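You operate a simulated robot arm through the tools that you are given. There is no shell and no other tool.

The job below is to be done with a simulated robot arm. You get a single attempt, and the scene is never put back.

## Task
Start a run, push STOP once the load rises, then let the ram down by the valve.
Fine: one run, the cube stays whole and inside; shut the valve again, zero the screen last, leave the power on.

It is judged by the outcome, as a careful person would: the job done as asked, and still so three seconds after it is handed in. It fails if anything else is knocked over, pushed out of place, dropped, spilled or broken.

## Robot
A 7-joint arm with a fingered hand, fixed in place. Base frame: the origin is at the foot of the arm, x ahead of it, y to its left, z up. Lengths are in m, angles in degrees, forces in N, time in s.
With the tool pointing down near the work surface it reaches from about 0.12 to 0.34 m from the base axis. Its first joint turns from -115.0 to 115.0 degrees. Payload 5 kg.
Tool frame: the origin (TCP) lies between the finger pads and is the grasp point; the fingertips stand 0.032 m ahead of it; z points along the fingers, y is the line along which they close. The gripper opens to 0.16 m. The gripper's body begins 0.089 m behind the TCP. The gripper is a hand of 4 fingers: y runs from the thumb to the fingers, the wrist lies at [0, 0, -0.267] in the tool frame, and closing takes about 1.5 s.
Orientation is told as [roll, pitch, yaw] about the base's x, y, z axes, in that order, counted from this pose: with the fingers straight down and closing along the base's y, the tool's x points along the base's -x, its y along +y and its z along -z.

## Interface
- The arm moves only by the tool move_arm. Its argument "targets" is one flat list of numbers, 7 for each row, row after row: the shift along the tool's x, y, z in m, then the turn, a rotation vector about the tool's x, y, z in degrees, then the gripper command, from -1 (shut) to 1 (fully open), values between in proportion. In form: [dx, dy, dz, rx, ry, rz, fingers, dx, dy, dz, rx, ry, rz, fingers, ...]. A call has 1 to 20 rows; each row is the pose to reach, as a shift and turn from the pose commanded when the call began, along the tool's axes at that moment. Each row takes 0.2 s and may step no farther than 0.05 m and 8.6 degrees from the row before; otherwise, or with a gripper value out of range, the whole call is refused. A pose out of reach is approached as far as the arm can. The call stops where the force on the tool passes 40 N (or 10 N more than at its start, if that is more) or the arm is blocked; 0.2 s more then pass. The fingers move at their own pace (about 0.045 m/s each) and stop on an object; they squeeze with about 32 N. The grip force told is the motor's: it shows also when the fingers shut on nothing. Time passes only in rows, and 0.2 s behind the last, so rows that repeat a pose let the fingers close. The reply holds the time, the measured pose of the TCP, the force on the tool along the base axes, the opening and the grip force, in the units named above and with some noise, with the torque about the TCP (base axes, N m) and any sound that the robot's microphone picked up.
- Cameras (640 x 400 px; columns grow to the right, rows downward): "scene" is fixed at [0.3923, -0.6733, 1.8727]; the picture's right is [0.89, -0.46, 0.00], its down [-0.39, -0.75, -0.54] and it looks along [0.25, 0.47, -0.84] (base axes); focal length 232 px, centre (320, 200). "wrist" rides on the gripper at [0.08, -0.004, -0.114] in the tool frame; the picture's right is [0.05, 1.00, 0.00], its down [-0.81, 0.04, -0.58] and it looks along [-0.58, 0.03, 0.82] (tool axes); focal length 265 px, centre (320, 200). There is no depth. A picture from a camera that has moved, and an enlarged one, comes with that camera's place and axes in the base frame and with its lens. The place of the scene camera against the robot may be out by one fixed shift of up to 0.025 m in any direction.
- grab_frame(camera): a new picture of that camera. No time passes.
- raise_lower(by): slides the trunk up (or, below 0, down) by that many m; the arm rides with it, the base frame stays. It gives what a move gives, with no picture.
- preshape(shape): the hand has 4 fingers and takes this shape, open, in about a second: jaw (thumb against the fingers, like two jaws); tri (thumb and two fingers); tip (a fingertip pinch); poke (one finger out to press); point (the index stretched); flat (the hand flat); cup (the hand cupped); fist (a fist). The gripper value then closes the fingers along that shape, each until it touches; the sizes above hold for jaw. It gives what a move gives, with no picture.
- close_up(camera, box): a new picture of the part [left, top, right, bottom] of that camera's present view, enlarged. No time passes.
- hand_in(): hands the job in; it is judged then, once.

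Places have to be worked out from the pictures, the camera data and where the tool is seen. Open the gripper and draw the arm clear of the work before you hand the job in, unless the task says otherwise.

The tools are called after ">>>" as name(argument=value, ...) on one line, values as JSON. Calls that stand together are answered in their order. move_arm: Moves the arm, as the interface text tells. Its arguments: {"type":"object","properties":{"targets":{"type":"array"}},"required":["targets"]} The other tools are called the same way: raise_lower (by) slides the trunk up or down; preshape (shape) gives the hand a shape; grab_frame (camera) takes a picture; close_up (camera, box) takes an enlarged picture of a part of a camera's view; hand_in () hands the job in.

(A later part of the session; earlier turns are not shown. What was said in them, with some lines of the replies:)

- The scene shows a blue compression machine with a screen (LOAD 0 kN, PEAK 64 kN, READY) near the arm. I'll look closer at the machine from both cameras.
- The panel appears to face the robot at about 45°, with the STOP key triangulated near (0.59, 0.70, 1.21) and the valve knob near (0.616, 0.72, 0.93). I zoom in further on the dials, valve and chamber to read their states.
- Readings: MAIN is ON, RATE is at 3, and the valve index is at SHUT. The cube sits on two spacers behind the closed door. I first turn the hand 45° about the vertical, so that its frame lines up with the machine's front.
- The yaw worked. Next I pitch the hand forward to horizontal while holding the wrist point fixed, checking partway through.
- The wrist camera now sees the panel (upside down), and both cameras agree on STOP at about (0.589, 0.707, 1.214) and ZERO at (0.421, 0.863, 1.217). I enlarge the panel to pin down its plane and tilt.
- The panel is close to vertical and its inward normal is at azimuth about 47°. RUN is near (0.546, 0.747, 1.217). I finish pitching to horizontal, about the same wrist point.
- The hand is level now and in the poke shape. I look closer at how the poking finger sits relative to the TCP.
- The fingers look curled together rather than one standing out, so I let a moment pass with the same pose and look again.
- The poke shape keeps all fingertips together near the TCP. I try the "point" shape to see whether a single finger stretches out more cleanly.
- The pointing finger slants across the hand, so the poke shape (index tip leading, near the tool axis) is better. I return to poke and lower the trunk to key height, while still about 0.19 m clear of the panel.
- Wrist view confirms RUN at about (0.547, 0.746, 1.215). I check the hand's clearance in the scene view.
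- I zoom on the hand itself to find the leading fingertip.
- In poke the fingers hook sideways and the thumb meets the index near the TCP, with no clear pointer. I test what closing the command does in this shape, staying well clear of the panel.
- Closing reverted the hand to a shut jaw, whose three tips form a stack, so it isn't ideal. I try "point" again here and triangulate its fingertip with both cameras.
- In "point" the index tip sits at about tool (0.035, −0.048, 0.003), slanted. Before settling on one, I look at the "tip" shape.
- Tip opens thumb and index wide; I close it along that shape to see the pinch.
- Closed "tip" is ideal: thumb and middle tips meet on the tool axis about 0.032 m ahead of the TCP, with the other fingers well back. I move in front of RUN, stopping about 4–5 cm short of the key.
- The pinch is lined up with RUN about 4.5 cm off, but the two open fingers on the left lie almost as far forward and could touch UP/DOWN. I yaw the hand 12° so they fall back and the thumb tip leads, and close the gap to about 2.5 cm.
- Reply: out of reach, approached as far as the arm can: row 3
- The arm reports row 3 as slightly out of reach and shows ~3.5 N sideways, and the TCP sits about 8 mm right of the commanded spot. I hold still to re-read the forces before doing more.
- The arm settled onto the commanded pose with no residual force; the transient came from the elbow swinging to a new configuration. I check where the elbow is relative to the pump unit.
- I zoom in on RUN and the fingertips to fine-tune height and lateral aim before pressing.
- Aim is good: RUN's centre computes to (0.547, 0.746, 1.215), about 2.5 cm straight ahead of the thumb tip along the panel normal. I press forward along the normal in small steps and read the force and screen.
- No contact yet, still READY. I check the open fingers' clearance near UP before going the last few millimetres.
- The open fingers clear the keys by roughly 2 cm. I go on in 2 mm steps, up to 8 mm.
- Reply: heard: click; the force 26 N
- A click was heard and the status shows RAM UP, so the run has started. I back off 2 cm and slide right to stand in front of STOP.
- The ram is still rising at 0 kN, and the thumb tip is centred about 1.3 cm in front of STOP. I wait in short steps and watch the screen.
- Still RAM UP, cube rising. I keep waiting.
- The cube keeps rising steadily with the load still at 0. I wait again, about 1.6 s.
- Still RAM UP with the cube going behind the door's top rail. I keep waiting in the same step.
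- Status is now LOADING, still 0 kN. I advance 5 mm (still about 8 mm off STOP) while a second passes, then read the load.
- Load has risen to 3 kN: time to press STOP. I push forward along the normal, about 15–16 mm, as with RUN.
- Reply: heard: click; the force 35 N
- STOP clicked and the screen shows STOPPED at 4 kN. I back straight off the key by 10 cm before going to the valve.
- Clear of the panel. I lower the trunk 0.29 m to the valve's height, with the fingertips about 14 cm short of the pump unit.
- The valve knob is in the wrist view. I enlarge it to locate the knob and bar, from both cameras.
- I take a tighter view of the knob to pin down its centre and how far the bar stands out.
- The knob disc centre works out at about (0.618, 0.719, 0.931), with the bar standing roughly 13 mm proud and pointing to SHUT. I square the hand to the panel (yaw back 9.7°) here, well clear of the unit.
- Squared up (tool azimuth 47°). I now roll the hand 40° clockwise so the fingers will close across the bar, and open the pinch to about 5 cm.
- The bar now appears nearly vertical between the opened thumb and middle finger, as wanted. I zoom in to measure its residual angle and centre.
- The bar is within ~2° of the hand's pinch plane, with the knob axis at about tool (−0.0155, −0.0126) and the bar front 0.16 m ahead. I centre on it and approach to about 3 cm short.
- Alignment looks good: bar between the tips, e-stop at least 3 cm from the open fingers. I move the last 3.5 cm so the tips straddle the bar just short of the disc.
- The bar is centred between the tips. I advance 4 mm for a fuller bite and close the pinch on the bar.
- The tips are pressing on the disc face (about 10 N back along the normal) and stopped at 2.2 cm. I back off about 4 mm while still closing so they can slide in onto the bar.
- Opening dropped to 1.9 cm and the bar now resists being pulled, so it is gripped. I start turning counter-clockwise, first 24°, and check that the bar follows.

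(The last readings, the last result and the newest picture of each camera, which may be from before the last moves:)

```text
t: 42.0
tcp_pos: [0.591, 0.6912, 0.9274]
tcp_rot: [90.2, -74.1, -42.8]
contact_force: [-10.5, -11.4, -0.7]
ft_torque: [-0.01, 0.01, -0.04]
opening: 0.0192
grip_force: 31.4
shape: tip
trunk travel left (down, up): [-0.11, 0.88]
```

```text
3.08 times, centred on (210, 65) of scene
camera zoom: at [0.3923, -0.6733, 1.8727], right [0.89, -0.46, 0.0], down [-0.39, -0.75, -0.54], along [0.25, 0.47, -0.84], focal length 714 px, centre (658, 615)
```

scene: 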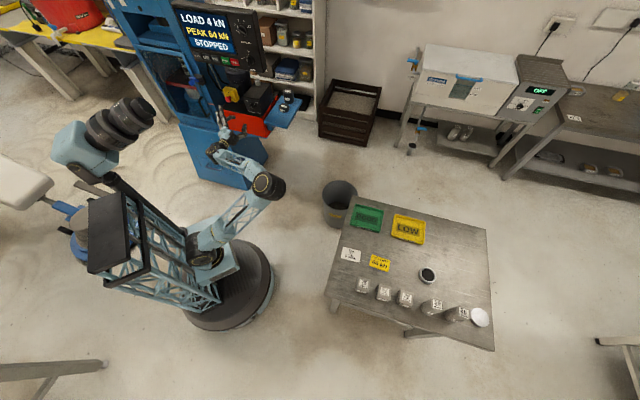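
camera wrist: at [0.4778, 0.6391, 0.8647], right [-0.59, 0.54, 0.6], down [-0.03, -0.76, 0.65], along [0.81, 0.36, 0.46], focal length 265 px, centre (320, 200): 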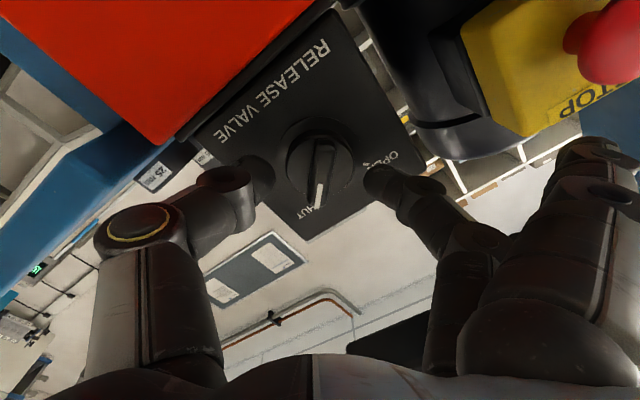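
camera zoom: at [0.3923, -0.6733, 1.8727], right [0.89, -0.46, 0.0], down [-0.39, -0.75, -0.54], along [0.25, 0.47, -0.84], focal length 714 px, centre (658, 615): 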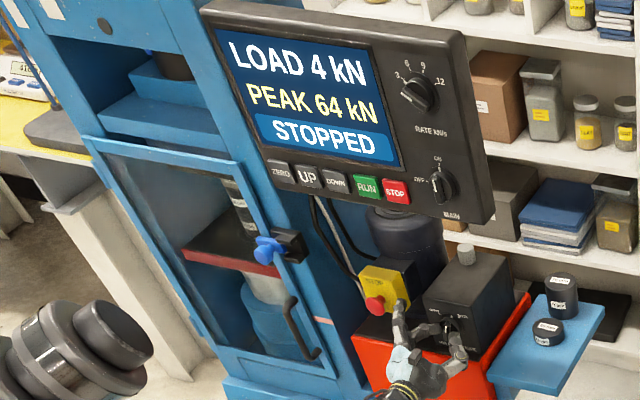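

The bar follows the hand. Before turning further I check the open fingers' clearance to the red e-stop button.

>>> grab_frame(camera="wrist")

>>> close_up(camera="scene", box=[210, 75, 274, 125])

```text
taken
camera wrist: at [0.5005, 0.6196, 0.8494], right [-0.72, 0.66, 0.22], down [-0.26, -0.55, 0.79], along [0.65, 0.51, 0.56], focal length 265 px, centre (320, 200)
```

wrist: 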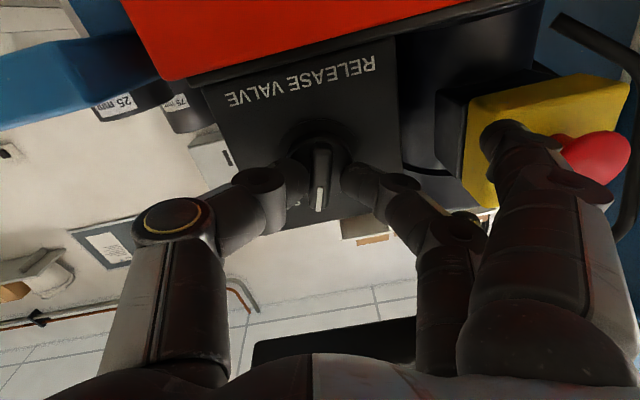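

```text
8.00 times, centred on (242, 100) of scene
camera zoom: at [0.3923, -0.6733, 1.8727], right [0.89, -0.46, 0.0], down [-0.39, -0.75, -0.54], along [0.25, 0.47, -0.84], focal length 1857 px, centre (944, 1000)
```

zoom: 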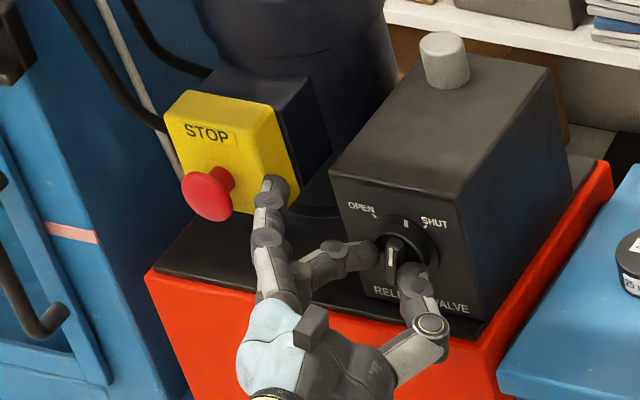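

Clearance to the e-stop is about 3 cm throughout the sweep. I continue turning the valve counter-clockwise by another 40°, easing the axial pressure slightly.

>>> move_arm(targets=[-0.0003, 0, -0.001, 0, 0, -8, -1, -0.0006, 0.0001, -0.001, 0, 0, -16, -1, -0.0008, 0.0002, -0.001, 0, 0, -24, -1, -0.0011, 0.0003, -0.001, 0, 0, -32, -1, -0.0013, 0.0005, -0.001, 0, 0, -40, -1])

>>> grab_frame(camera="wrist")

>>> close_up(camera="scene", box=[130, 0, 290, 130])

```text
t: 43.2
tcp_pos: [0.5893, 0.6928, 0.936]
tcp_rot: [-91.4, -66.1, 138.7]
contact_force: [-3.0, 12.0, 19.5]
ft_torque: [3.52, 2.14, -0.52]
opening: 0.0187
grip_force: 32.0
shape: tip
trunk travel left (down, up): [-0.11, 0.88]
```

```text
taken
camera wrist: at [0.5394, 0.5846, 0.8629], right [-0.65, 0.61, -0.45], down [-0.67, -0.18, 0.72], along [0.36, 0.77, 0.52], focal length 265 px, centre (320, 200)
```

wrist: 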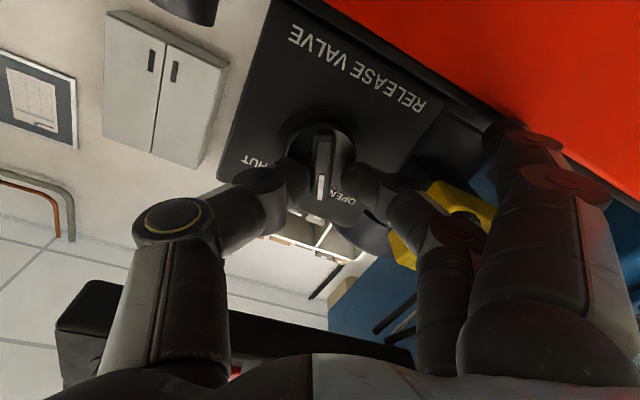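

```text
3.08 times, centred on (210, 65) of scene
camera zoom: at [0.3923, -0.6733, 1.8727], right [0.89, -0.46, 0.0], down [-0.39, -0.75, -0.54], along [0.25, 0.47, -0.84], focal length 714 px, centre (658, 615)
```

zoom: 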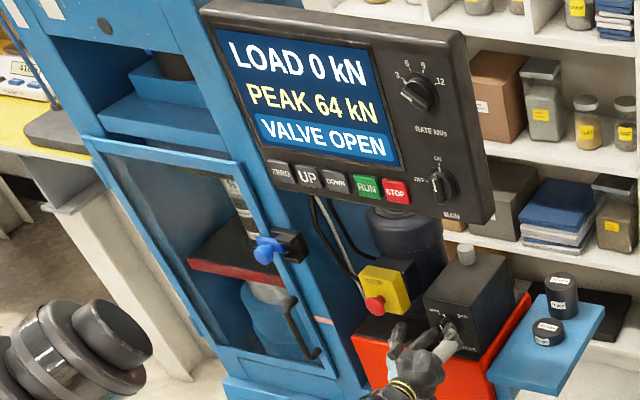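

The screen shows VALVE OPEN with load at 0, but one open finger has come to rest on the pump deck (about 20 N upward). I ease back 6° to take that pressure off while keeping the valve open, and check.

>>> move_arm(targets=[0.0001, 0, 0, 0, 0, 3, -1, 0.0002, 0, 0, 0, 0, 6, -1, 0.0002, 0, 0, 0, 0, 6, -1])

>>> close_up(camera="scene", box=[130, 0, 290, 130])

>>> close_up(camera="wrist", box=[220, 60, 580, 240])

```text
t: 44.0
tcp_pos: [0.5908, 0.6899, 0.929]
tcp_rot: [-90.3, -72.1, 137.5]
contact_force: [-5.6, 1.8, 8.1]
ft_torque: [0.11, -0.12, 0.12]
opening: 0.0169
grip_force: 32.2
shape: tip
trunk travel left (down, up): [-0.11, 0.88]
```

```text
3.08 times, centred on (210, 65) of scene
camera zoom: at [0.3923, -0.6733, 1.8727], right [0.89, -0.46, 0.0], down [-0.39, -0.75, -0.54], along [0.25, 0.47, -0.84], focal length 714 px, centre (658, 615)
```

zoom: 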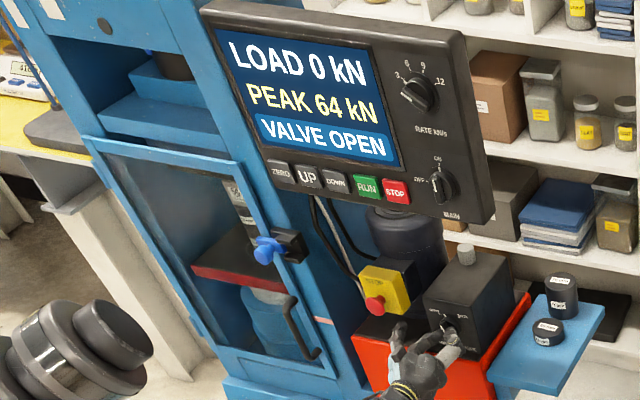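

```text
1.78 times, centred on (400, 150) of wrist
camera zoom: at [0.5341, 0.5867, 0.8542], right [-0.69, 0.63, -0.36], down [-0.61, -0.23, 0.76], along [0.4, 0.74, 0.54], focal length 472 px, centre (178, 289)
```

zoom: 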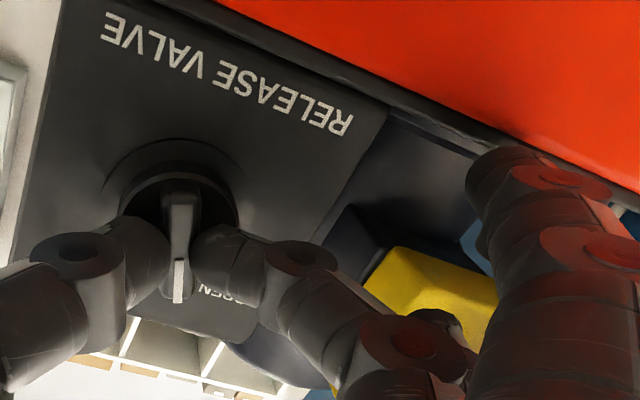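

Pressure is off, the valve is still open and the platen is moving down. I hold and let the ram descend.

>>> move_arm(targets=[0, 0, 0, 0, 0, 0, -1, 0, 0, 0, 0, 0, 0, -1, 0, 0, 0, 0, 0, 0, -1, 0, 0, 0, 0, 0, 0, -1, 0, 0, 0, 0, 0, 0, -1, 0, 0, 0, 0, 0, 0, -1, 0, 0, 0, 0, 0, 0, -1, 0, 0, 0, 0, 0, 0, -1, 0, 0, 0, 0, 0, 0, -1, 0, 0, 0, 0, 0, 0, -1, 0, 0, 0, 0, 0, 0, -1, 0, 0, 0, 0, 0, 0, -1, 0, 0, 0, 0, 0, 0, -1, 0, 0, 0, 0, 0, 0, -1, 0, 0, 0, 0, 0, 0, -1])

>>> close_up(camera="scene", box=[130, 0, 290, 130])

```text
t: 47.2
tcp_pos: [0.5903, 0.6892, 0.9291]
tcp_rot: [-90.3, -72.0, 137.6]
contact_force: [-5.5, -4.1, 1.4]
ft_torque: [0.04, -0.02, 0.04]
opening: 0.0167
grip_force: 32.1
shape: tip
trunk travel left (down, up): [-0.11, 0.88]
```

```text
3.08 times, centred on (210, 65) of scene
camera zoom: at [0.3923, -0.6733, 1.8727], right [0.89, -0.46, 0.0], down [-0.39, -0.75, -0.54], along [0.25, 0.47, -0.84], focal length 714 px, centre (658, 615)
```

zoom: 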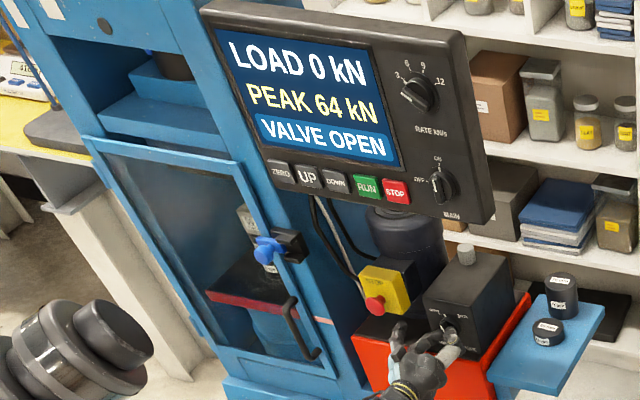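

The ram is clearly lower. I compare with the starting view using the same crop, and let more time pass.

>>> move_arm(targets=[0, 0, 0, 0, 0, 0, -1, 0, 0, 0, 0, 0, 0, -1, 0, 0, 0, 0, 0, 0, -1, 0, 0, 0, 0, 0, 0, -1, 0, 0, 0, 0, 0, 0, -1, 0, 0, 0, 0, 0, 0, -1, 0, 0, 0, 0, 0, 0, -1, 0, 0, 0, 0, 0, 0, -1, 0, 0, 0, 0, 0, 0, -1, 0, 0, 0, 0, 0, 0, -1])

>>> close_up(camera="scene", box=[130, 40, 220, 120])

>>> close_up(camera="scene", box=[160, 0, 280, 75])

```text
t: 49.5
tcp_pos: [0.5894, 0.6901, 0.929]
tcp_rot: [-90.3, -72.1, 137.6]
contact_force: [-4.1, -4.3, 0.8]
ft_torque: [0.04, -0.03, 0.02]
opening: 0.0168
grip_force: 32.2
shape: tip
trunk travel left (down, up): [-0.11, 0.88]
```

```text
5.00 times, centred on (175, 80) of scene
camera zoom: at [0.3923, -0.6733, 1.8727], right [0.89, -0.46, 0.0], down [-0.39, -0.75, -0.54], along [0.25, 0.47, -0.84], focal length 1161 px, centre (1045, 800)
```

zoom: 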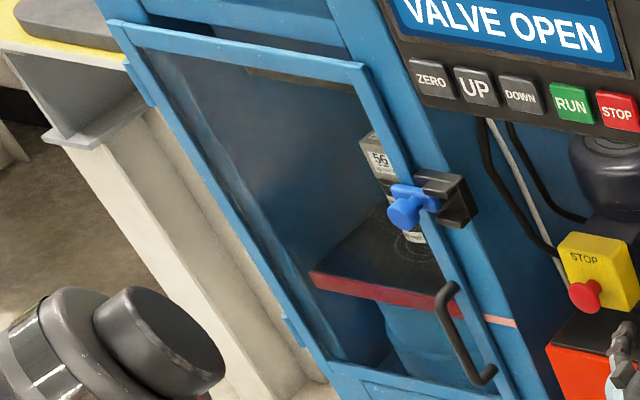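

```text
5.33 times, centred on (220, 38) of scene
camera zoom: at [0.3923, -0.6733, 1.8727], right [0.89, -0.46, 0.0], down [-0.39, -0.75, -0.54], along [0.25, 0.47, -0.84], focal length 1238 px, centre (853, 1067)
```

zoom: 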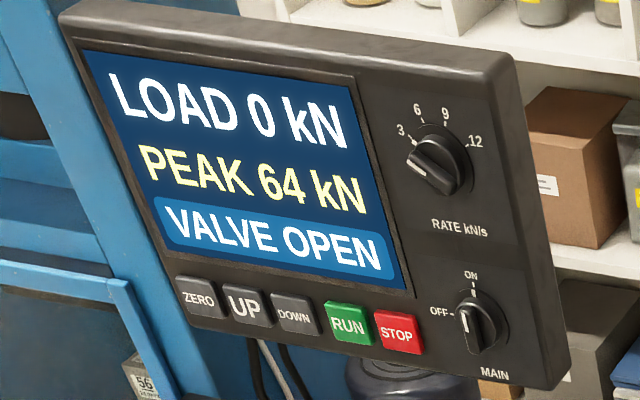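

The platen and cube are back at their starting position. I wait another second to be sure it has stopped, then turn the valve clockwise back toward SHUT.

>>> move_arm(targets=[0, 0, 0, 0, 0, 0, -1, 0, 0, 0, 0, 0, 0, -1, 0, 0, 0, 0, 0, 0, -1, 0, 0, 0, 0, 0, 0, -1, 0, 0, 0, 0, 0, 0, -1, 0, 0, 0, 0, 0, 0, -1])

>>> close_up(camera="scene", box=[130, 40, 220, 120])

>>> close_up(camera="wrist", box=[220, 90, 420, 240])

```text
t: 50.9
tcp_pos: [0.5903, 0.691, 0.9299]
tcp_rot: [-90.3, -72.1, 137.7]
contact_force: [-5.1, -3.5, 0.9]
ft_torque: [-0.01, 0.01, 0.04]
opening: 0.017
grip_force: 32.4
shape: tip
trunk travel left (down, up): [-0.11, 0.88]
```

```text
5.00 times, centred on (175, 80) of scene
camera zoom: at [0.3923, -0.6733, 1.8727], right [0.89, -0.46, 0.0], down [-0.39, -0.75, -0.54], along [0.25, 0.47, -0.84], focal length 1161 px, centre (1045, 800)
```

zoom: 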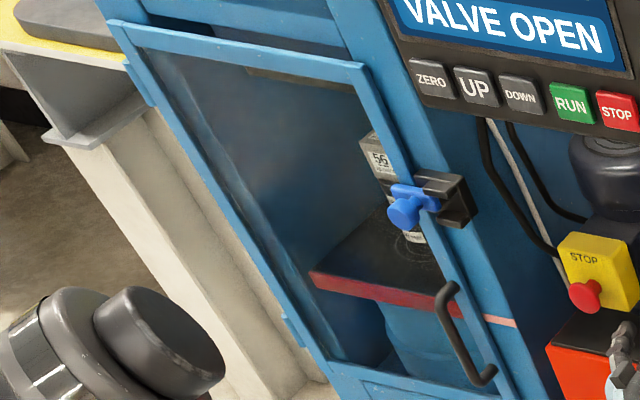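

```text
2.67 times, centred on (320, 165) of wrist
camera zoom: at [0.5341, 0.587, 0.8545], right [-0.69, 0.63, -0.36], down [-0.61, -0.23, 0.76], along [0.4, 0.74, 0.54], focal length 708 px, centre (320, 293)
```

zoom: 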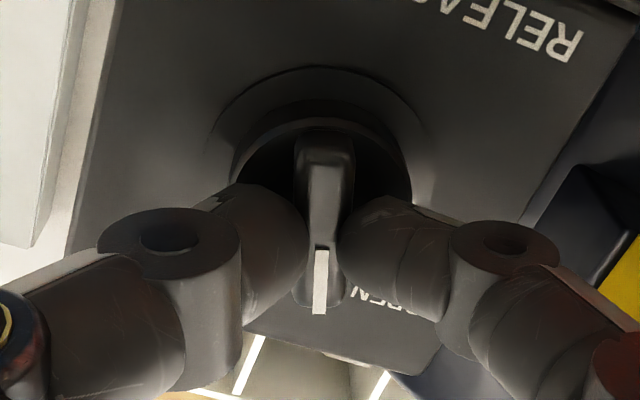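

The ram is at rest at the bottom. I turn the valve clockwise 58° back to where I first gripped it.

>>> move_arm(targets=[0.0002, 0, 0, 0, 0, 8, -1, 0.0004, 0, 0, 0, 0, 16, -1, 0.0006, 0.0001, 0, 0, 0, 24, -1, 0.0008, 0.0002, 0, 0, 0, 32, -1, 0.001, 0.0004, 0, 0, 0, 40, -1, 0.0011, 0.0005, 0, 0, 0, 48, -1, 0.0012, 0.0006, 0, 0, 0, 54, -1, 0.0013, 0.0007, 0, 0, 0, 58, -1])

>>> close_up(camera="wrist", box=[220, 90, 420, 240])

>>> close_up(camera="scene", box=[130, 0, 290, 130])

>>> close_up(camera="scene", box=[234, 92, 266, 114])

```text
t: 52.6
tcp_pos: [0.5907, 0.6902, 0.9286]
tcp_rot: [90.3, -49.9, -43.0]
contact_force: [-2.9, -5.0, 8.3]
ft_torque: [0.16, -0.13, -0.04]
opening: 0.0171
grip_force: 31.7
shape: tip
trunk travel left (down, up): [-0.11, 0.88]
```

```text
2.67 times, centred on (320, 165) of wrist
camera zoom: at [0.4776, 0.6392, 0.8645], right [-0.59, 0.54, 0.6], down [-0.03, -0.76, 0.65], along [0.81, 0.36, 0.46], focal length 708 px, centre (320, 293)
```

zoom: 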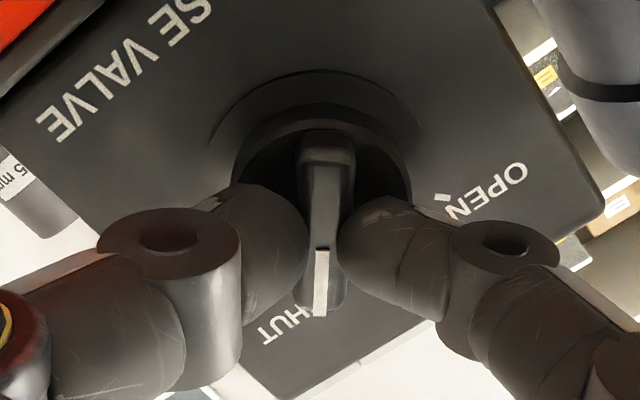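

```text
3.08 times, centred on (210, 65) of scene
camera zoom: at [0.3923, -0.6733, 1.8727], right [0.89, -0.46, 0.0], down [-0.39, -0.75, -0.54], along [0.25, 0.47, -0.84], focal length 714 px, centre (658, 615)
```

zoom: 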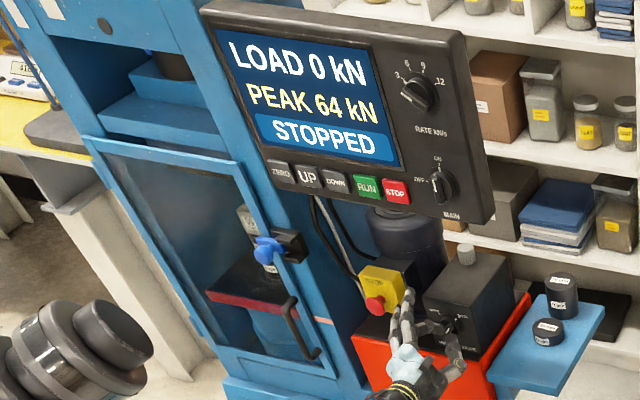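

```text
16.00 times, centred on (250, 103) of scene
camera zoom: at [0.3923, -0.6733, 1.8727], right [0.89, -0.46, 0.0], down [-0.39, -0.75, -0.54], along [0.25, 0.47, -0.84], focal length 3715 px, centre (1440, 1752)
```

zoom: 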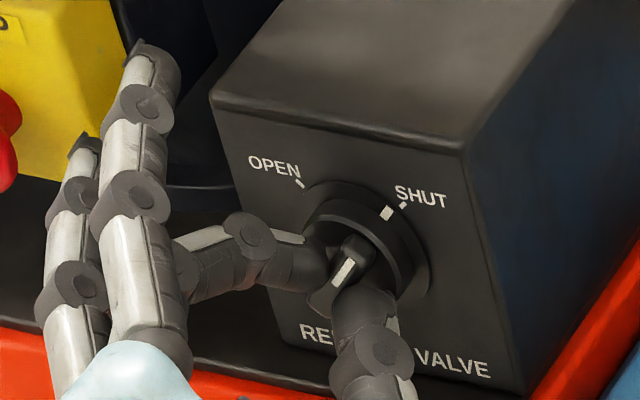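

Status is back to STOPPED (valve shut), but the knob's index seems about 4° shy of the SHUT mark. I turn a further 6° clockwise and compare the marks.

>>> move_arm(targets=[0, 0, 0, 0, 0, 3, -1, 0, 0, 0, 0, 0, 6, -1, 0, 0, 0, 0, 0, 6, -1])

>>> close_up(camera="wrist", box=[220, 90, 420, 240])

>>> close_up(camera="scene", box=[234, 92, 266, 114])

```text
t: 53.5
tcp_pos: [0.5931, 0.6902, 0.9284]
tcp_rot: [90.2, -44.0, -42.7]
contact_force: [-2.3, -4.8, 6.7]
ft_torque: [0.12, -0.11, -0.04]
opening: 0.0171
grip_force: 32.2
shape: tip
trunk travel left (down, up): [-0.11, 0.88]
```

```text
2.67 times, centred on (320, 165) of wrist
camera zoom: at [0.4729, 0.6434, 0.87], right [-0.54, 0.49, 0.68], down [0.02, -0.8, 0.59], along [0.84, 0.33, 0.42], focal length 708 px, centre (320, 293)
```

zoom: 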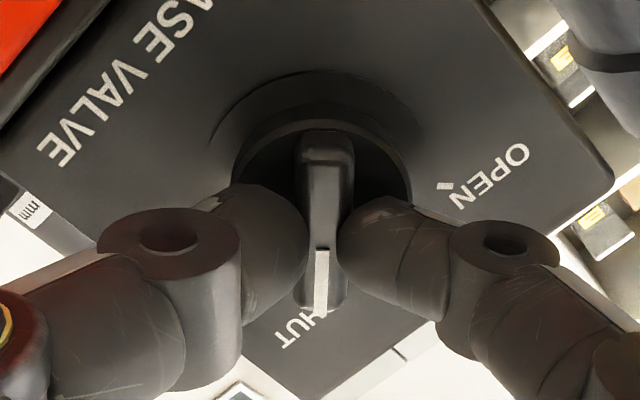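

```text
16.00 times, centred on (250, 103) of scene
camera zoom: at [0.3923, -0.6733, 1.8727], right [0.89, -0.46, 0.0], down [-0.39, -0.75, -0.54], along [0.25, 0.47, -0.84], focal length 3715 px, centre (1440, 1752)
```

zoom: 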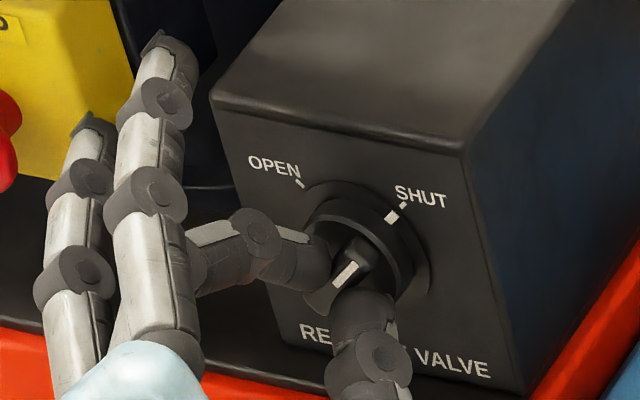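

The index now lines up with the SHUT tick just as at the start. I open the pinch, let go of the bar and check before retreating.

>>> move_arm(targets=[0, 0, 0, 0, 0, 0, -0.3, 0, 0, 0, 0, 0, 0, -0.3, 0, 0, 0, 0, 0, 0, -0.3, 0, 0, 0, 0, 0, 0, -0.3, 0, 0, 0, 0, 0, 0, -0.3])

>>> close_up(camera="wrist", box=[220, 90, 420, 240])

>>> close_up(camera="scene", box=[234, 92, 266, 114])

```text
t: 54.6
tcp_pos: [0.591, 0.6911, 0.928]
tcp_rot: [90.1, -43.9, -42.8]
contact_force: [-0.3, 0.9, -0.2]
ft_torque: [-0.01, 0.01, 0.0]
opening: 0.0555
grip_force: 0.0
shape: tip
trunk travel left (down, up): [-0.11, 0.88]
```

```text
2.67 times, centred on (320, 165) of wrist
camera zoom: at [0.4732, 0.6439, 0.8694], right [-0.54, 0.49, 0.68], down [0.02, -0.8, 0.6], along [0.84, 0.33, 0.42], focal length 708 px, centre (320, 293)
```

zoom: 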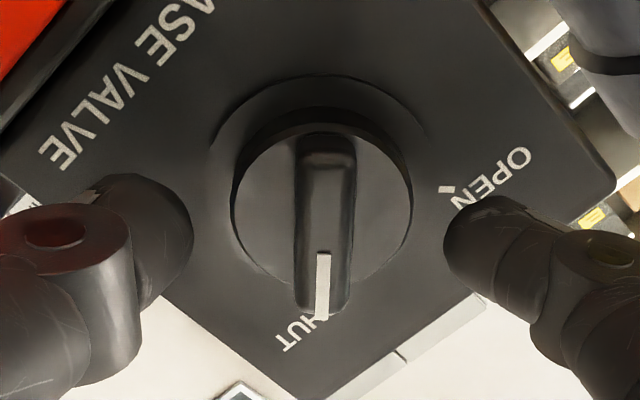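

```text
16.00 times, centred on (250, 103) of scene
camera zoom: at [0.3923, -0.6733, 1.8727], right [0.89, -0.46, 0.0], down [-0.39, -0.75, -0.54], along [0.25, 0.47, -0.84], focal length 3715 px, centre (1440, 1752)
```

zoom: 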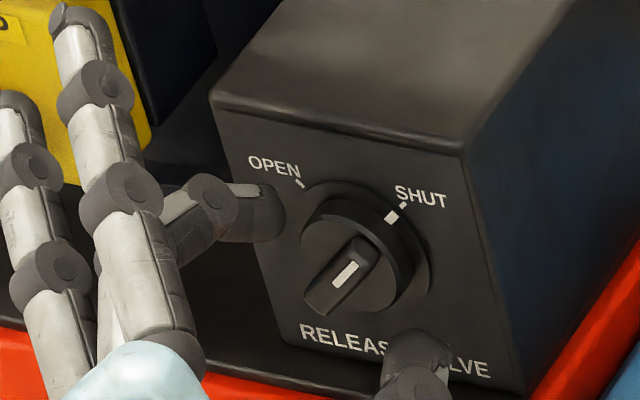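

The valve stays on SHUT after letting go. I retreat straight back 13 cm along the tool axis, then raise the trunk to key height.

>>> move_arm(targets=[0, 0, -0.02, 0, 0, 0, -0.3, 0, 0, -0.055, 0, 0, 0, -0.3, 0, 0, -0.09, 0, 0, 0, -0.3, 0, 0, -0.13, 0, 0, 0, -0.3])

>>> raise_lower(by=0.29)

>>> grab_frame(camera="scene")

>>> close_up(camera="scene", box=[160, 0, 288, 120])

```text
t: 55.6
tcp_pos: [0.5042, 0.5963, 0.9312]
tcp_rot: [90.1, -44.0, -42.8]
contact_force: [0.6, 0.6, -0.6]
ft_torque: [0.03, -0.02, 0.02]
opening: 0.0555
grip_force: 0.0
shape: tip
trunk travel left (down, up): [-0.11, 0.88]
```

```text
t: 58.6
tcp_pos: [0.5035, 0.5987, 1.2208]
tcp_rot: [90.1, -44.0, -42.8]
contact_force: [-0.7, 0.1, -0.6]
ft_torque: [0.0, 0.01, -0.01]
opening: 0.0552
grip_force: 0.1
shape: tip
trunk travel left (down, up): [-0.4, 0.59]
```

```text
taken
```

scene: 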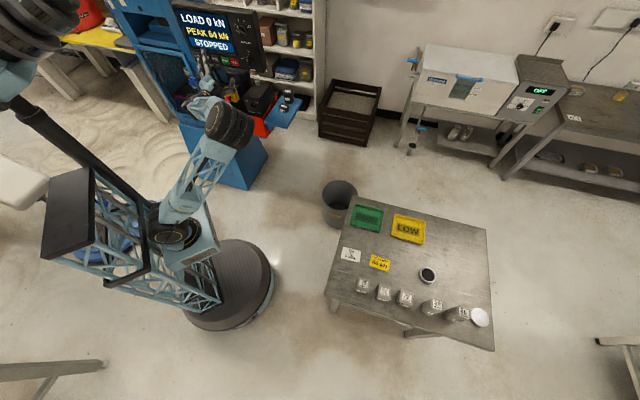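

```text
3.33 times, centred on (224, 60) of scene
camera zoom: at [0.3923, -0.6733, 1.8727], right [0.89, -0.46, 0.0], down [-0.39, -0.75, -0.54], along [0.25, 0.47, -0.84], focal length 774 px, centre (640, 667)
```

zoom: 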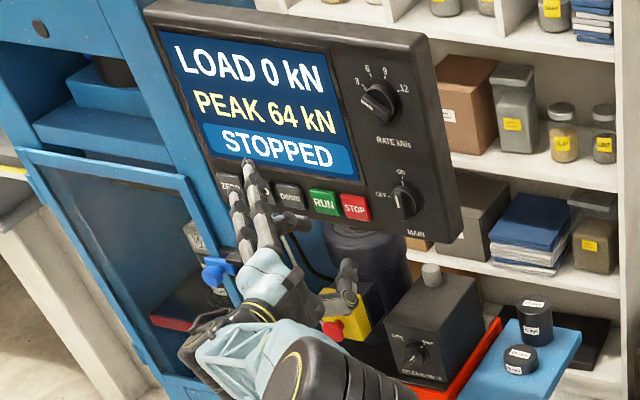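

All clear, status STOPPED, 0 kN. I roll the hand back level and close the pinch.

>>> move_arm(targets=[0, 0, 0, 0, 0, -8, -1, 0, 0, 0, 0, 0, -16, -1, 0, 0, 0, 0, 0, -24, -1, 0, 0, 0, 0, 0, -32, -1, 0, 0, 0, 0, 0, -40, -1, 0, 0, 0, 0, 0, -46, -1, 0, 0, 0, 0, 0, -46, -1])

>>> grab_frame(camera="wrist")

```text
t: 60.2
tcp_pos: [0.5042, 0.5975, 1.2208]
tcp_rot: [-156.6, -89.8, -156.1]
contact_force: [-0.4, 0.6, 0.2]
ft_torque: [-0.02, 0.01, -0.01]
opening: 0.0001
grip_force: 31.7
shape: tip
trunk travel left (down, up): [-0.4, 0.59]
```

```text
taken
camera wrist: at [0.4294, 0.5104, 1.1403], right [-0.73, 0.68, -0.05], down [-0.42, -0.4, 0.81], along [0.53, 0.62, 0.58], focal length 265 px, centre (320, 200)
```

wrist: 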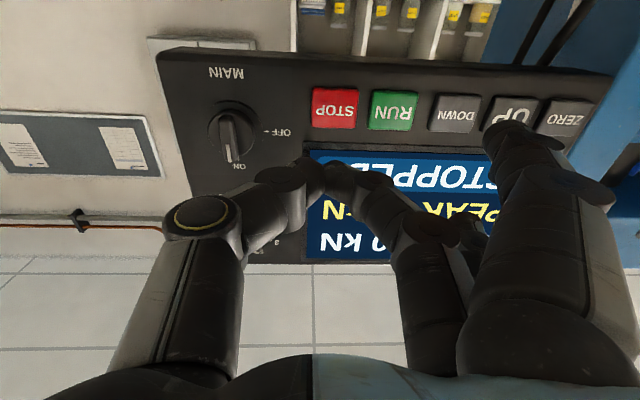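

Level and closed again. I slide left 24 cm to stand in front of ZERO, keeping about 10 cm back from the panel.

>>> move_arm(targets=[0.001, 0.045, 0, 0, 0, 0, -1, 0.002, 0.09, 0, 0, 0, 0, -1, 0.003, 0.135, 0, 0, 0, 0, -1, 0.004, 0.18, 0, 0, 0, 0, -1, 0.004, 0.215, 0, 0, 0, 0, -1, 0.004, 0.2407, 0, 0, 0, 0, -1, 0.004, 0.2407, 0, 0, 0, 0, -1])

>>> grab_frame(camera="wrist")

>>> grab_frame(camera="scene")

>>> close_up(camera="scene", box=[140, 0, 268, 80])

```text
t: 61.8
tcp_pos: [0.3296, 0.7622, 1.2159]
tcp_rot: [151.4, -90.0, -104.1]
contact_force: [0.3, 0.4, 0.9]
ft_torque: [-0.01, 0.02, -0.02]
opening: 0.0
grip_force: 31.9
shape: tip
trunk travel left (down, up): [-0.4, 0.59]
```

```text
taken
camera wrist: at [0.2545, 0.6751, 1.1355], right [-0.73, 0.68, -0.05], down [-0.42, -0.4, 0.81], along [0.53, 0.62, 0.58], focal length 265 px, centre (320, 200)
```

wrist: 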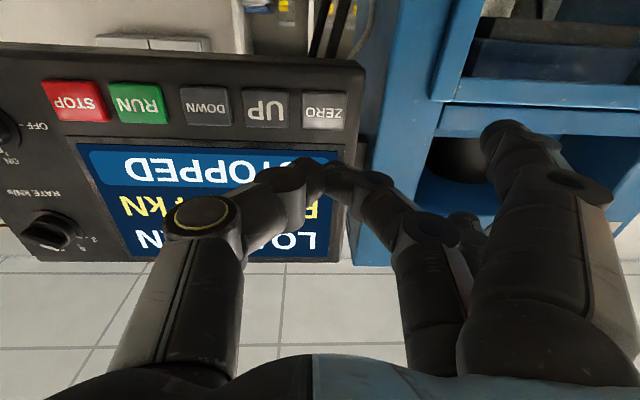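

```text
taken
```

scene: 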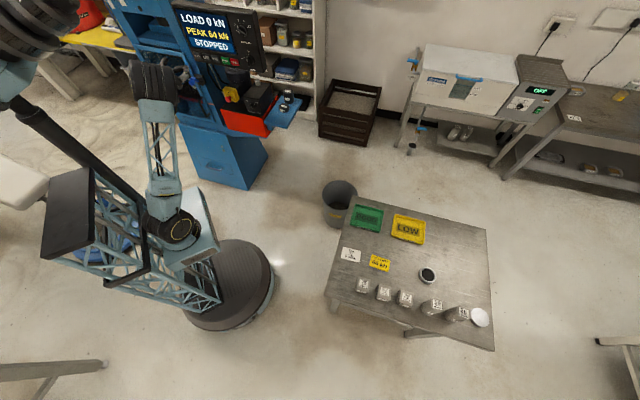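

```text
5.00 times, centred on (204, 40) of scene
camera zoom: at [0.3923, -0.6733, 1.8727], right [0.89, -0.46, 0.0], down [-0.39, -0.75, -0.54], along [0.25, 0.47, -0.84], focal length 1161 px, centre (900, 1000)
```

zoom: 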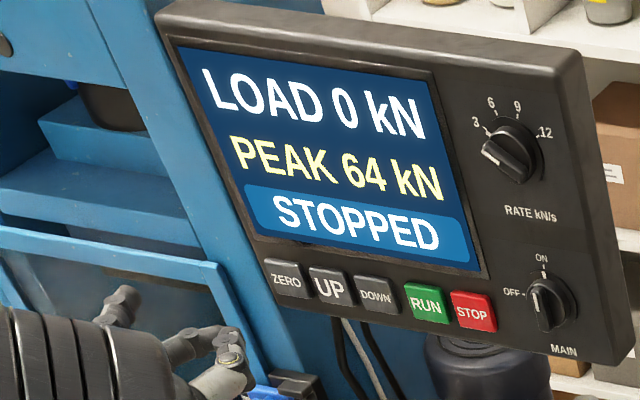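

ZERO lies about (0.005, 0.003) off the tool axis and 0.136 m ahead; the door rail beside it is at n≈0.945, so the open fingers stay clear. I approach to about 2 cm off the key.

>>> move_arm(targets=[0.003, 0.003, 0.03, 0, 0, 0, -1, 0.003, 0.003, 0.06, 0, 0, 0, -1, 0.003, 0.003, 0.083, 0, 0, 0, -1, 0.003, 0.003, 0.083, 0, 0, 0, -1])

>>> grab_frame(camera="wrist")

>>> close_up(camera="scene", box=[170, 40, 234, 80])

>>> close_up(camera="wrist", box=[200, 80, 560, 240])

```text
t: 62.8
tcp_pos: [0.3804, 0.8249, 1.2136]
tcp_rot: [159.4, -89.9, -112.1]
contact_force: [0.2, -0.4, -0.2]
ft_torque: [0.02, 0.0, 0.03]
opening: 0.0
grip_force: 32.2
shape: tip
trunk travel left (down, up): [-0.4, 0.59]
```

```text
taken
camera wrist: at [0.3057, 0.7382, 1.1335], right [-0.73, 0.68, -0.05], down [-0.42, -0.4, 0.81], along [0.53, 0.62, 0.58], focal length 265 px, centre (320, 200)
```

wrist: 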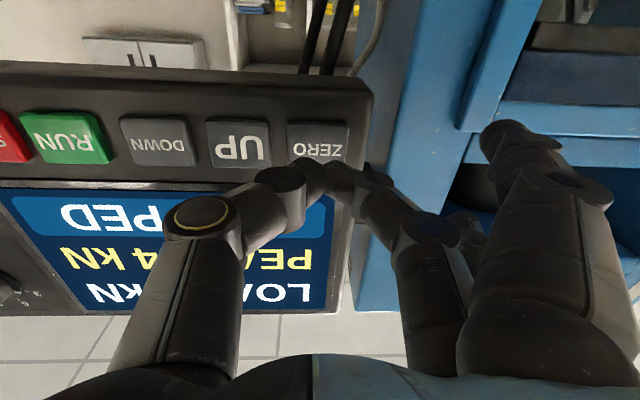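

```text
10.00 times, centred on (202, 60) of scene
camera zoom: at [0.3923, -0.6733, 1.8727], right [0.89, -0.46, 0.0], down [-0.39, -0.75, -0.54], along [0.25, 0.47, -0.84], focal length 2322 px, centre (1500, 1600)
```

zoom: 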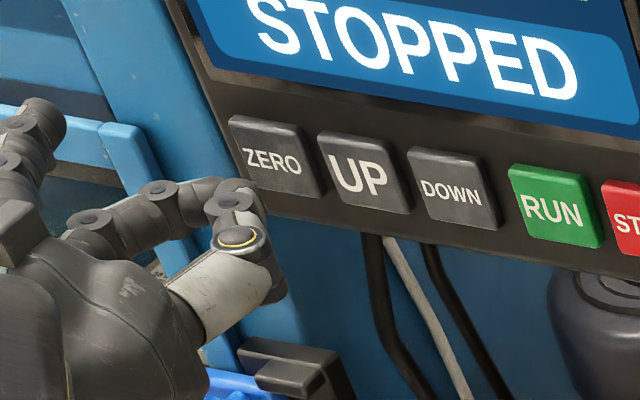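

```text
1.78 times, centred on (380, 160) of wrist
camera zoom: at [0.3057, 0.7382, 1.1335], right [-0.73, 0.68, -0.05], down [-0.42, -0.4, 0.81], along [0.53, 0.62, 0.58], focal length 472 px, centre (213, 271)
```

zoom: 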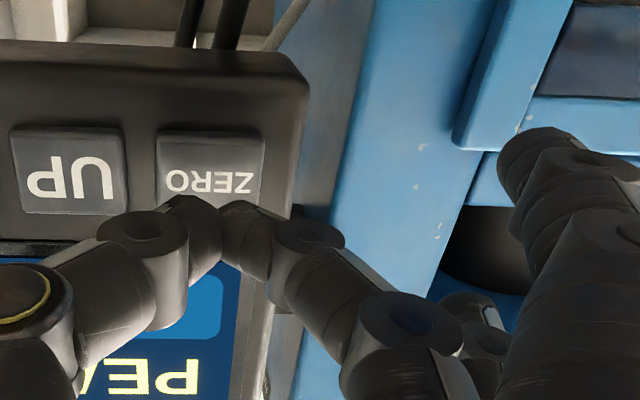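

The pinch is centred on ZERO (within 2 mm), about 2.4 cm off. I press forward in small steps.

>>> move_arm(targets=[0, -0.001, 0.012, 0, 0, 0, -1, 0, -0.001, 0.02, 0, 0, 0, -1, 0, -0.001, 0.024, 0, 0, 0, -1, 0, -0.001, 0.027, 0, 0, 0, -1, 0, -0.001, 0.029, 0, 0, 0, -1])

>>> close_up(camera="scene", box=[140, 0, 268, 80])

>>> close_up(camera="wrist", box=[200, 80, 560, 240])

```text
t: 64.0
tcp_pos: [0.4011, 0.8437, 1.2146]
tcp_rot: [144.5, -90.0, -97.2]
contact_force: [-0.4, 0.5, -0.3]
ft_torque: [-0.01, -0.02, -0.02]
opening: 0.0001
grip_force: 31.7
shape: tip
trunk travel left (down, up): [-0.4, 0.59]
```

```text
5.00 times, centred on (204, 40) of scene
camera zoom: at [0.3923, -0.6733, 1.8727], right [0.89, -0.46, 0.0], down [-0.39, -0.75, -0.54], along [0.25, 0.47, -0.84], focal length 1161 px, centre (900, 1000)
```

zoom: 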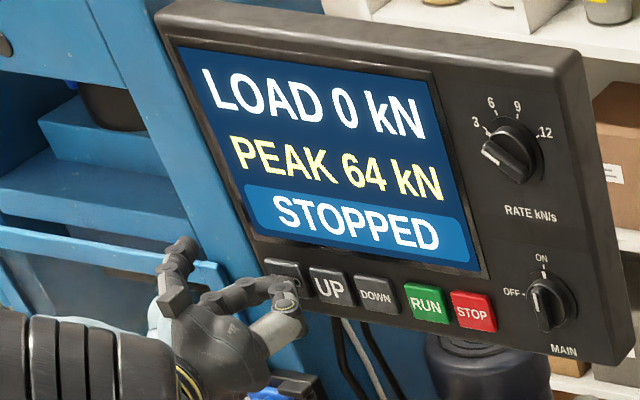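

```text
1.78 times, centred on (380, 160) of wrist
camera zoom: at [0.3263, 0.7574, 1.1341], right [-0.73, 0.68, -0.05], down [-0.42, -0.4, 0.81], along [0.53, 0.62, 0.58], focal length 472 px, centre (213, 271)
```

zoom: 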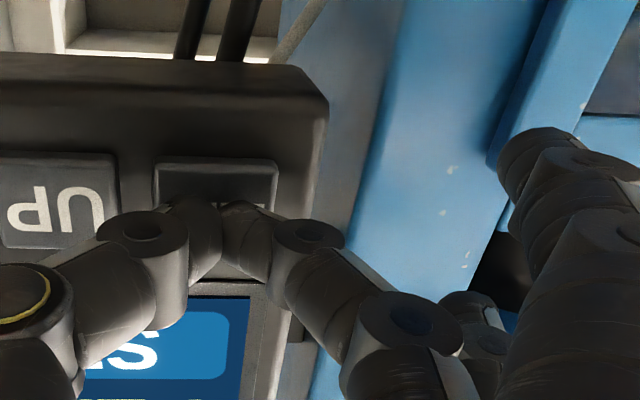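

No contact yet. I continue in 2 mm steps, up to 6 mm.

>>> move_arm(targets=[0, 0, 0.002, 0, 0, 0, -1, 0, 0, 0.004, 0, 0, 0, -1, 0, 0, 0.006, 0, 0, 0, -1])

>>> close_up(camera="scene", box=[140, 0, 268, 80])

```text
t: 64.8
tcp_pos: [0.4047, 0.8478, 1.2131]
tcp_rot: [132.0, -90.0, -84.7]
contact_force: [-4.3, -5.2, 0.2]
ft_torque: [-0.05, 0.02, -0.1]
opening: 0.0003
grip_force: 32.1
shape: tip
trunk travel left (down, up): [-0.4, 0.59]
heard: click
```

```text
5.00 times, centred on (204, 40) of scene
camera zoom: at [0.3923, -0.6733, 1.8727], right [0.89, -0.46, 0.0], down [-0.39, -0.75, -0.54], along [0.25, 0.47, -0.84], focal length 1161 px, centre (900, 1000)
```

zoom: 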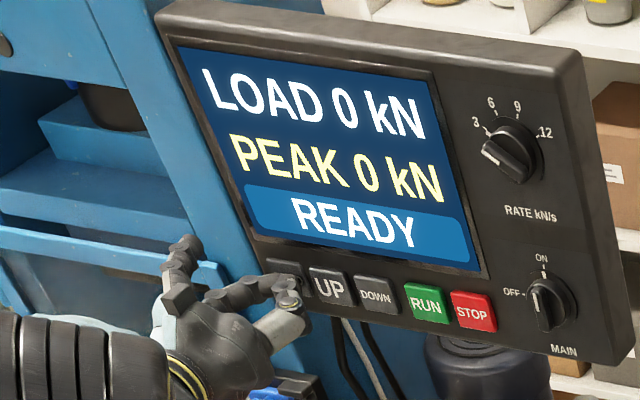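

ZERO clicked: the screen reads LOAD 0, PEAK 0, READY. I draw straight back from the panel about 16 cm.

>>> move_arm(targets=[0, 0, -0.02, 0, 0, 0, -1, 0, 0, -0.05, 0, 0, 0, -1, 0, 0, -0.085, 0, 0, 0, -1, 0, 0, -0.12, 0, 0, 0, -1, 0, 0, -0.16, 0, 0, 0, -1])

>>> grab_frame(camera="scene")

>>> grab_frame(camera="wrist")

```text
t: 66.0
tcp_pos: [0.2974, 0.7291, 1.2147]
tcp_rot: [162.2, -89.9, -115.0]
contact_force: [0.0, -0.1, -0.8]
ft_torque: [0.04, -0.01, -0.01]
opening: 0.0
grip_force: 32.6
shape: tip
trunk travel left (down, up): [-0.4, 0.59]
```

```text
taken
```

scene: 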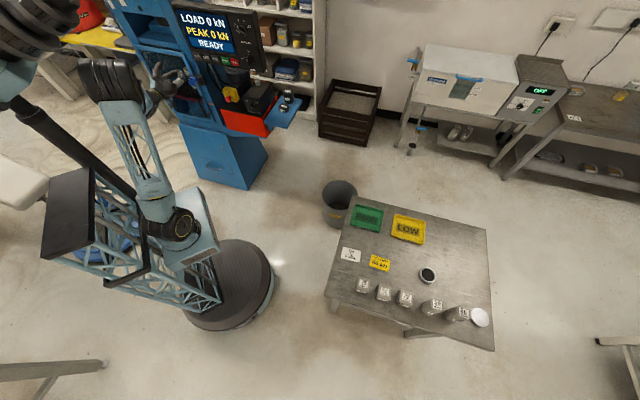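

```text
taken
camera wrist: at [0.2224, 0.6422, 1.1348], right [-0.73, 0.68, -0.05], down [-0.42, -0.4, 0.81], along [0.53, 0.62, 0.58], focal length 265 px, centre (320, 200)
```

wrist: 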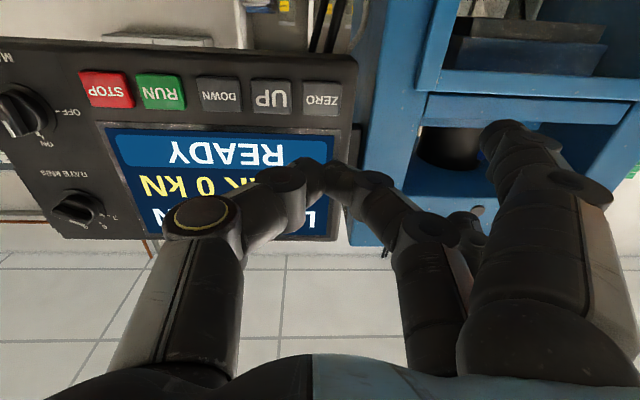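

I open the hand and retreat a bit more, then do a final check of the valve, cube, dials and screen.

>>> move_arm(targets=[0, 0, -0.02, 0, 0, 0, 0.5, 0, 0, -0.04, 0, 0, 0, 1, 0, 0, -0.04, 0, 0, 0, 1, 0, 0, -0.04, 0, 0, 0, 1, 0, 0, -0.04, 0, 0, 0, 1, 0, 0, -0.04, 0, 0, 0, 1, 0, 0, -0.04, 0, 0, 0, 1, 0, 0, -0.04, 0, 0, 0, 1, 0, 0, -0.04, 0, 0, 0, 1])

>>> close_up(camera="scene", box=[100, 0, 340, 150])

>>> close_up(camera="scene", box=[232, 92, 272, 117])

>>> close_up(camera="scene", box=[130, 40, 220, 120])

>>> close_up(camera="scene", box=[160, 0, 280, 75])

```text
t: 68.0
tcp_pos: [0.2722, 0.7008, 1.2134]
tcp_rot: [158.2, -90.0, -111.0]
contact_force: [-0.1, 0.0, 0.0]
ft_torque: [-0.01, 0.0, -0.05]
opening: 0.1595
grip_force: 0.0
shape: tip
trunk travel left (down, up): [-0.4, 0.59]
```

```text
2.67 times, centred on (220, 75) of scene
camera zoom: at [0.3923, -0.6733, 1.8727], right [0.89, -0.46, 0.0], down [-0.39, -0.75, -0.54], along [0.25, 0.47, -0.84], focal length 619 px, centre (587, 533)
```

zoom: 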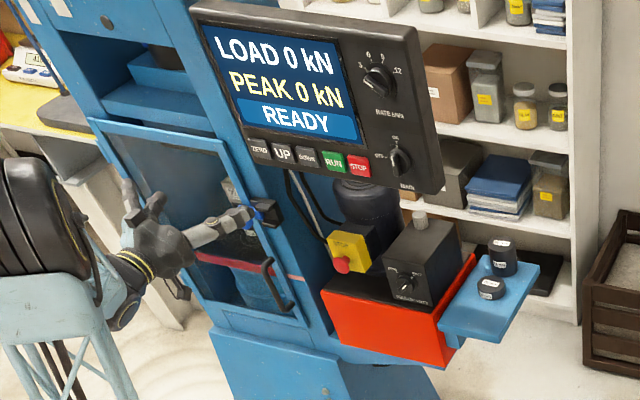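

```text
16.00 times, centred on (252, 104) of scene
camera zoom: at [0.3923, -0.6733, 1.8727], right [0.89, -0.46, 0.0], down [-0.39, -0.75, -0.54], along [0.25, 0.47, -0.84], focal length 3715 px, centre (1408, 1728)
```

zoom: 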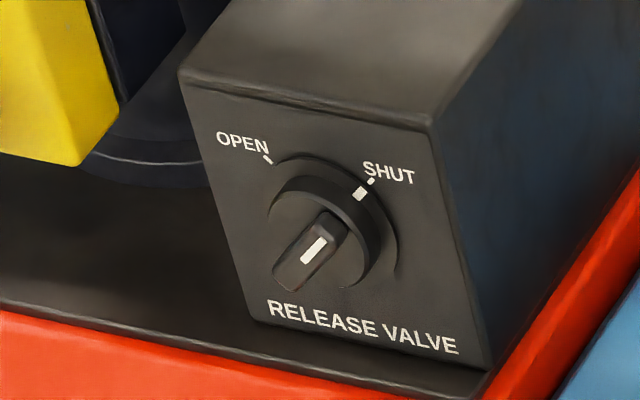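

```text
5.00 times, centred on (175, 80) of scene
camera zoom: at [0.3923, -0.6733, 1.8727], right [0.89, -0.46, 0.0], down [-0.39, -0.75, -0.54], along [0.25, 0.47, -0.84], focal length 1161 px, centre (1045, 800)
```

zoom: 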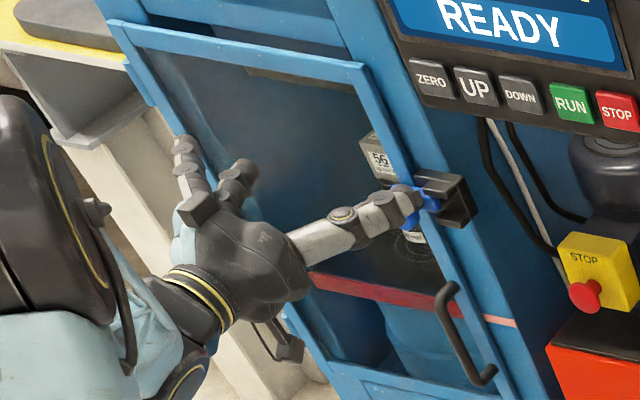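

```text
5.33 times, centred on (220, 38) of scene
camera zoom: at [0.3923, -0.6733, 1.8727], right [0.89, -0.46, 0.0], down [-0.39, -0.75, -0.54], along [0.25, 0.47, -0.84], focal length 1238 px, centre (853, 1067)
```

zoom: 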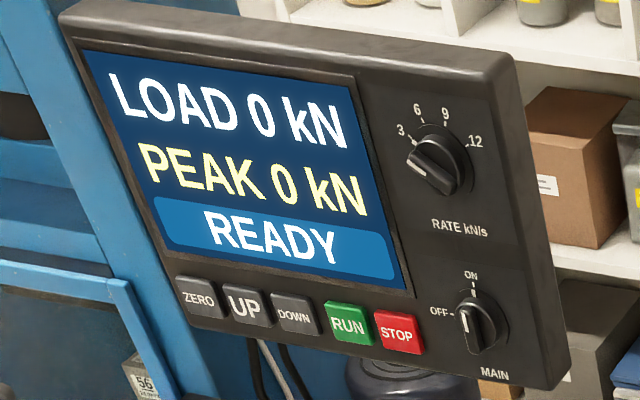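

Everything reads right: valve on SHUT exactly as at the start, cube whole and at its starting place, door shut, MAIN ON, rate unchanged, LOAD 0 / PEAK 0 / READY. I raise the trunk so the open hand stands well clear, and take a last look.

>>> raise_lower(by=0.3)

>>> grab_frame(camera="scene")

>>> close_up(camera="scene", box=[100, 0, 340, 150])

```text
t: 71.0
tcp_pos: [0.2719, 0.7002, 1.5147]
tcp_rot: [158.5, -89.9, -111.3]
contact_force: [-0.3, -0.3, -0.3]
ft_torque: [0.0, -0.01, -0.03]
opening: 0.16
grip_force: 0.0
shape: tip
trunk travel left (down, up): [-0.7, 0.29]
```

```text
taken
```

scene: 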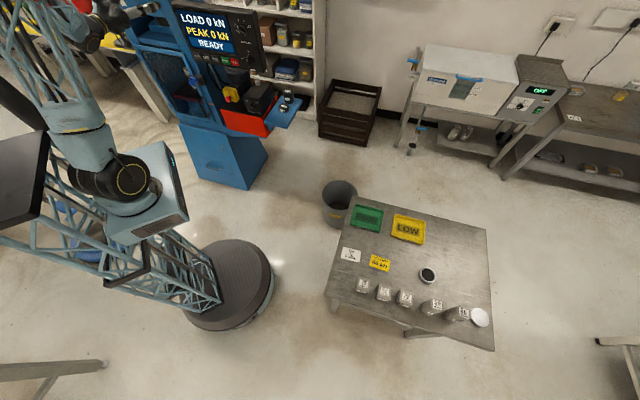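

```text
2.67 times, centred on (220, 75) of scene
camera zoom: at [0.3923, -0.6733, 1.8727], right [0.89, -0.46, 0.0], down [-0.39, -0.75, -0.54], along [0.25, 0.47, -0.84], focal length 619 px, centre (587, 533)
```

zoom: 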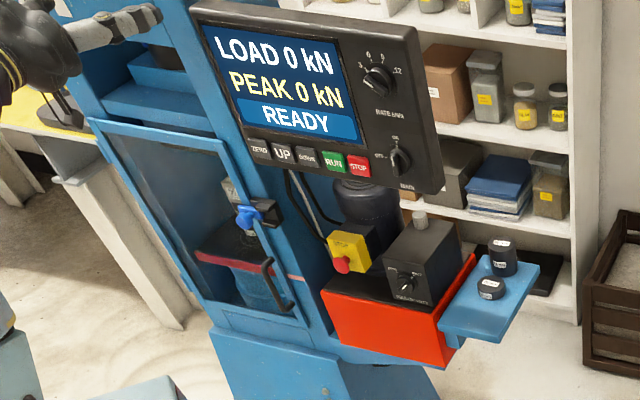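

The arm is clear with the hand open. The machine shows READY at 0/0 with the power on and the valve shut, the cube is inside and whole, and nothing else looks disturbed. I hand the job in.

>>> hand_in()

```text
The job is handed in.
```

I did one run as asked and handed the job in. I have no verdict back from the judging yet.

- **Run:** I pressed RUN once. The ram rose and I pressed STOP when the load had reached 3 kN; it stopped at 4 kN.
- **Valve:** I opened the release valve until the ram was back at its starting height, then shut it. Its mark lined up with SHUT in the last pictures.
- **Screen:** I pressed ZERO last, and it reads LOAD 0 kN, PEAK 0 kN, READY. The MAIN switch is still ON and the rate dial is still at 3.
- **Cube:** It is inside and looks whole, back where it started, with the door still shut.

While I was opening the valve, one finger came to rest on the pump's black deck with about 20 N. I eased off at once, and nothing looked moved or marked afterwards. The arm is drawn clear with the hand open.
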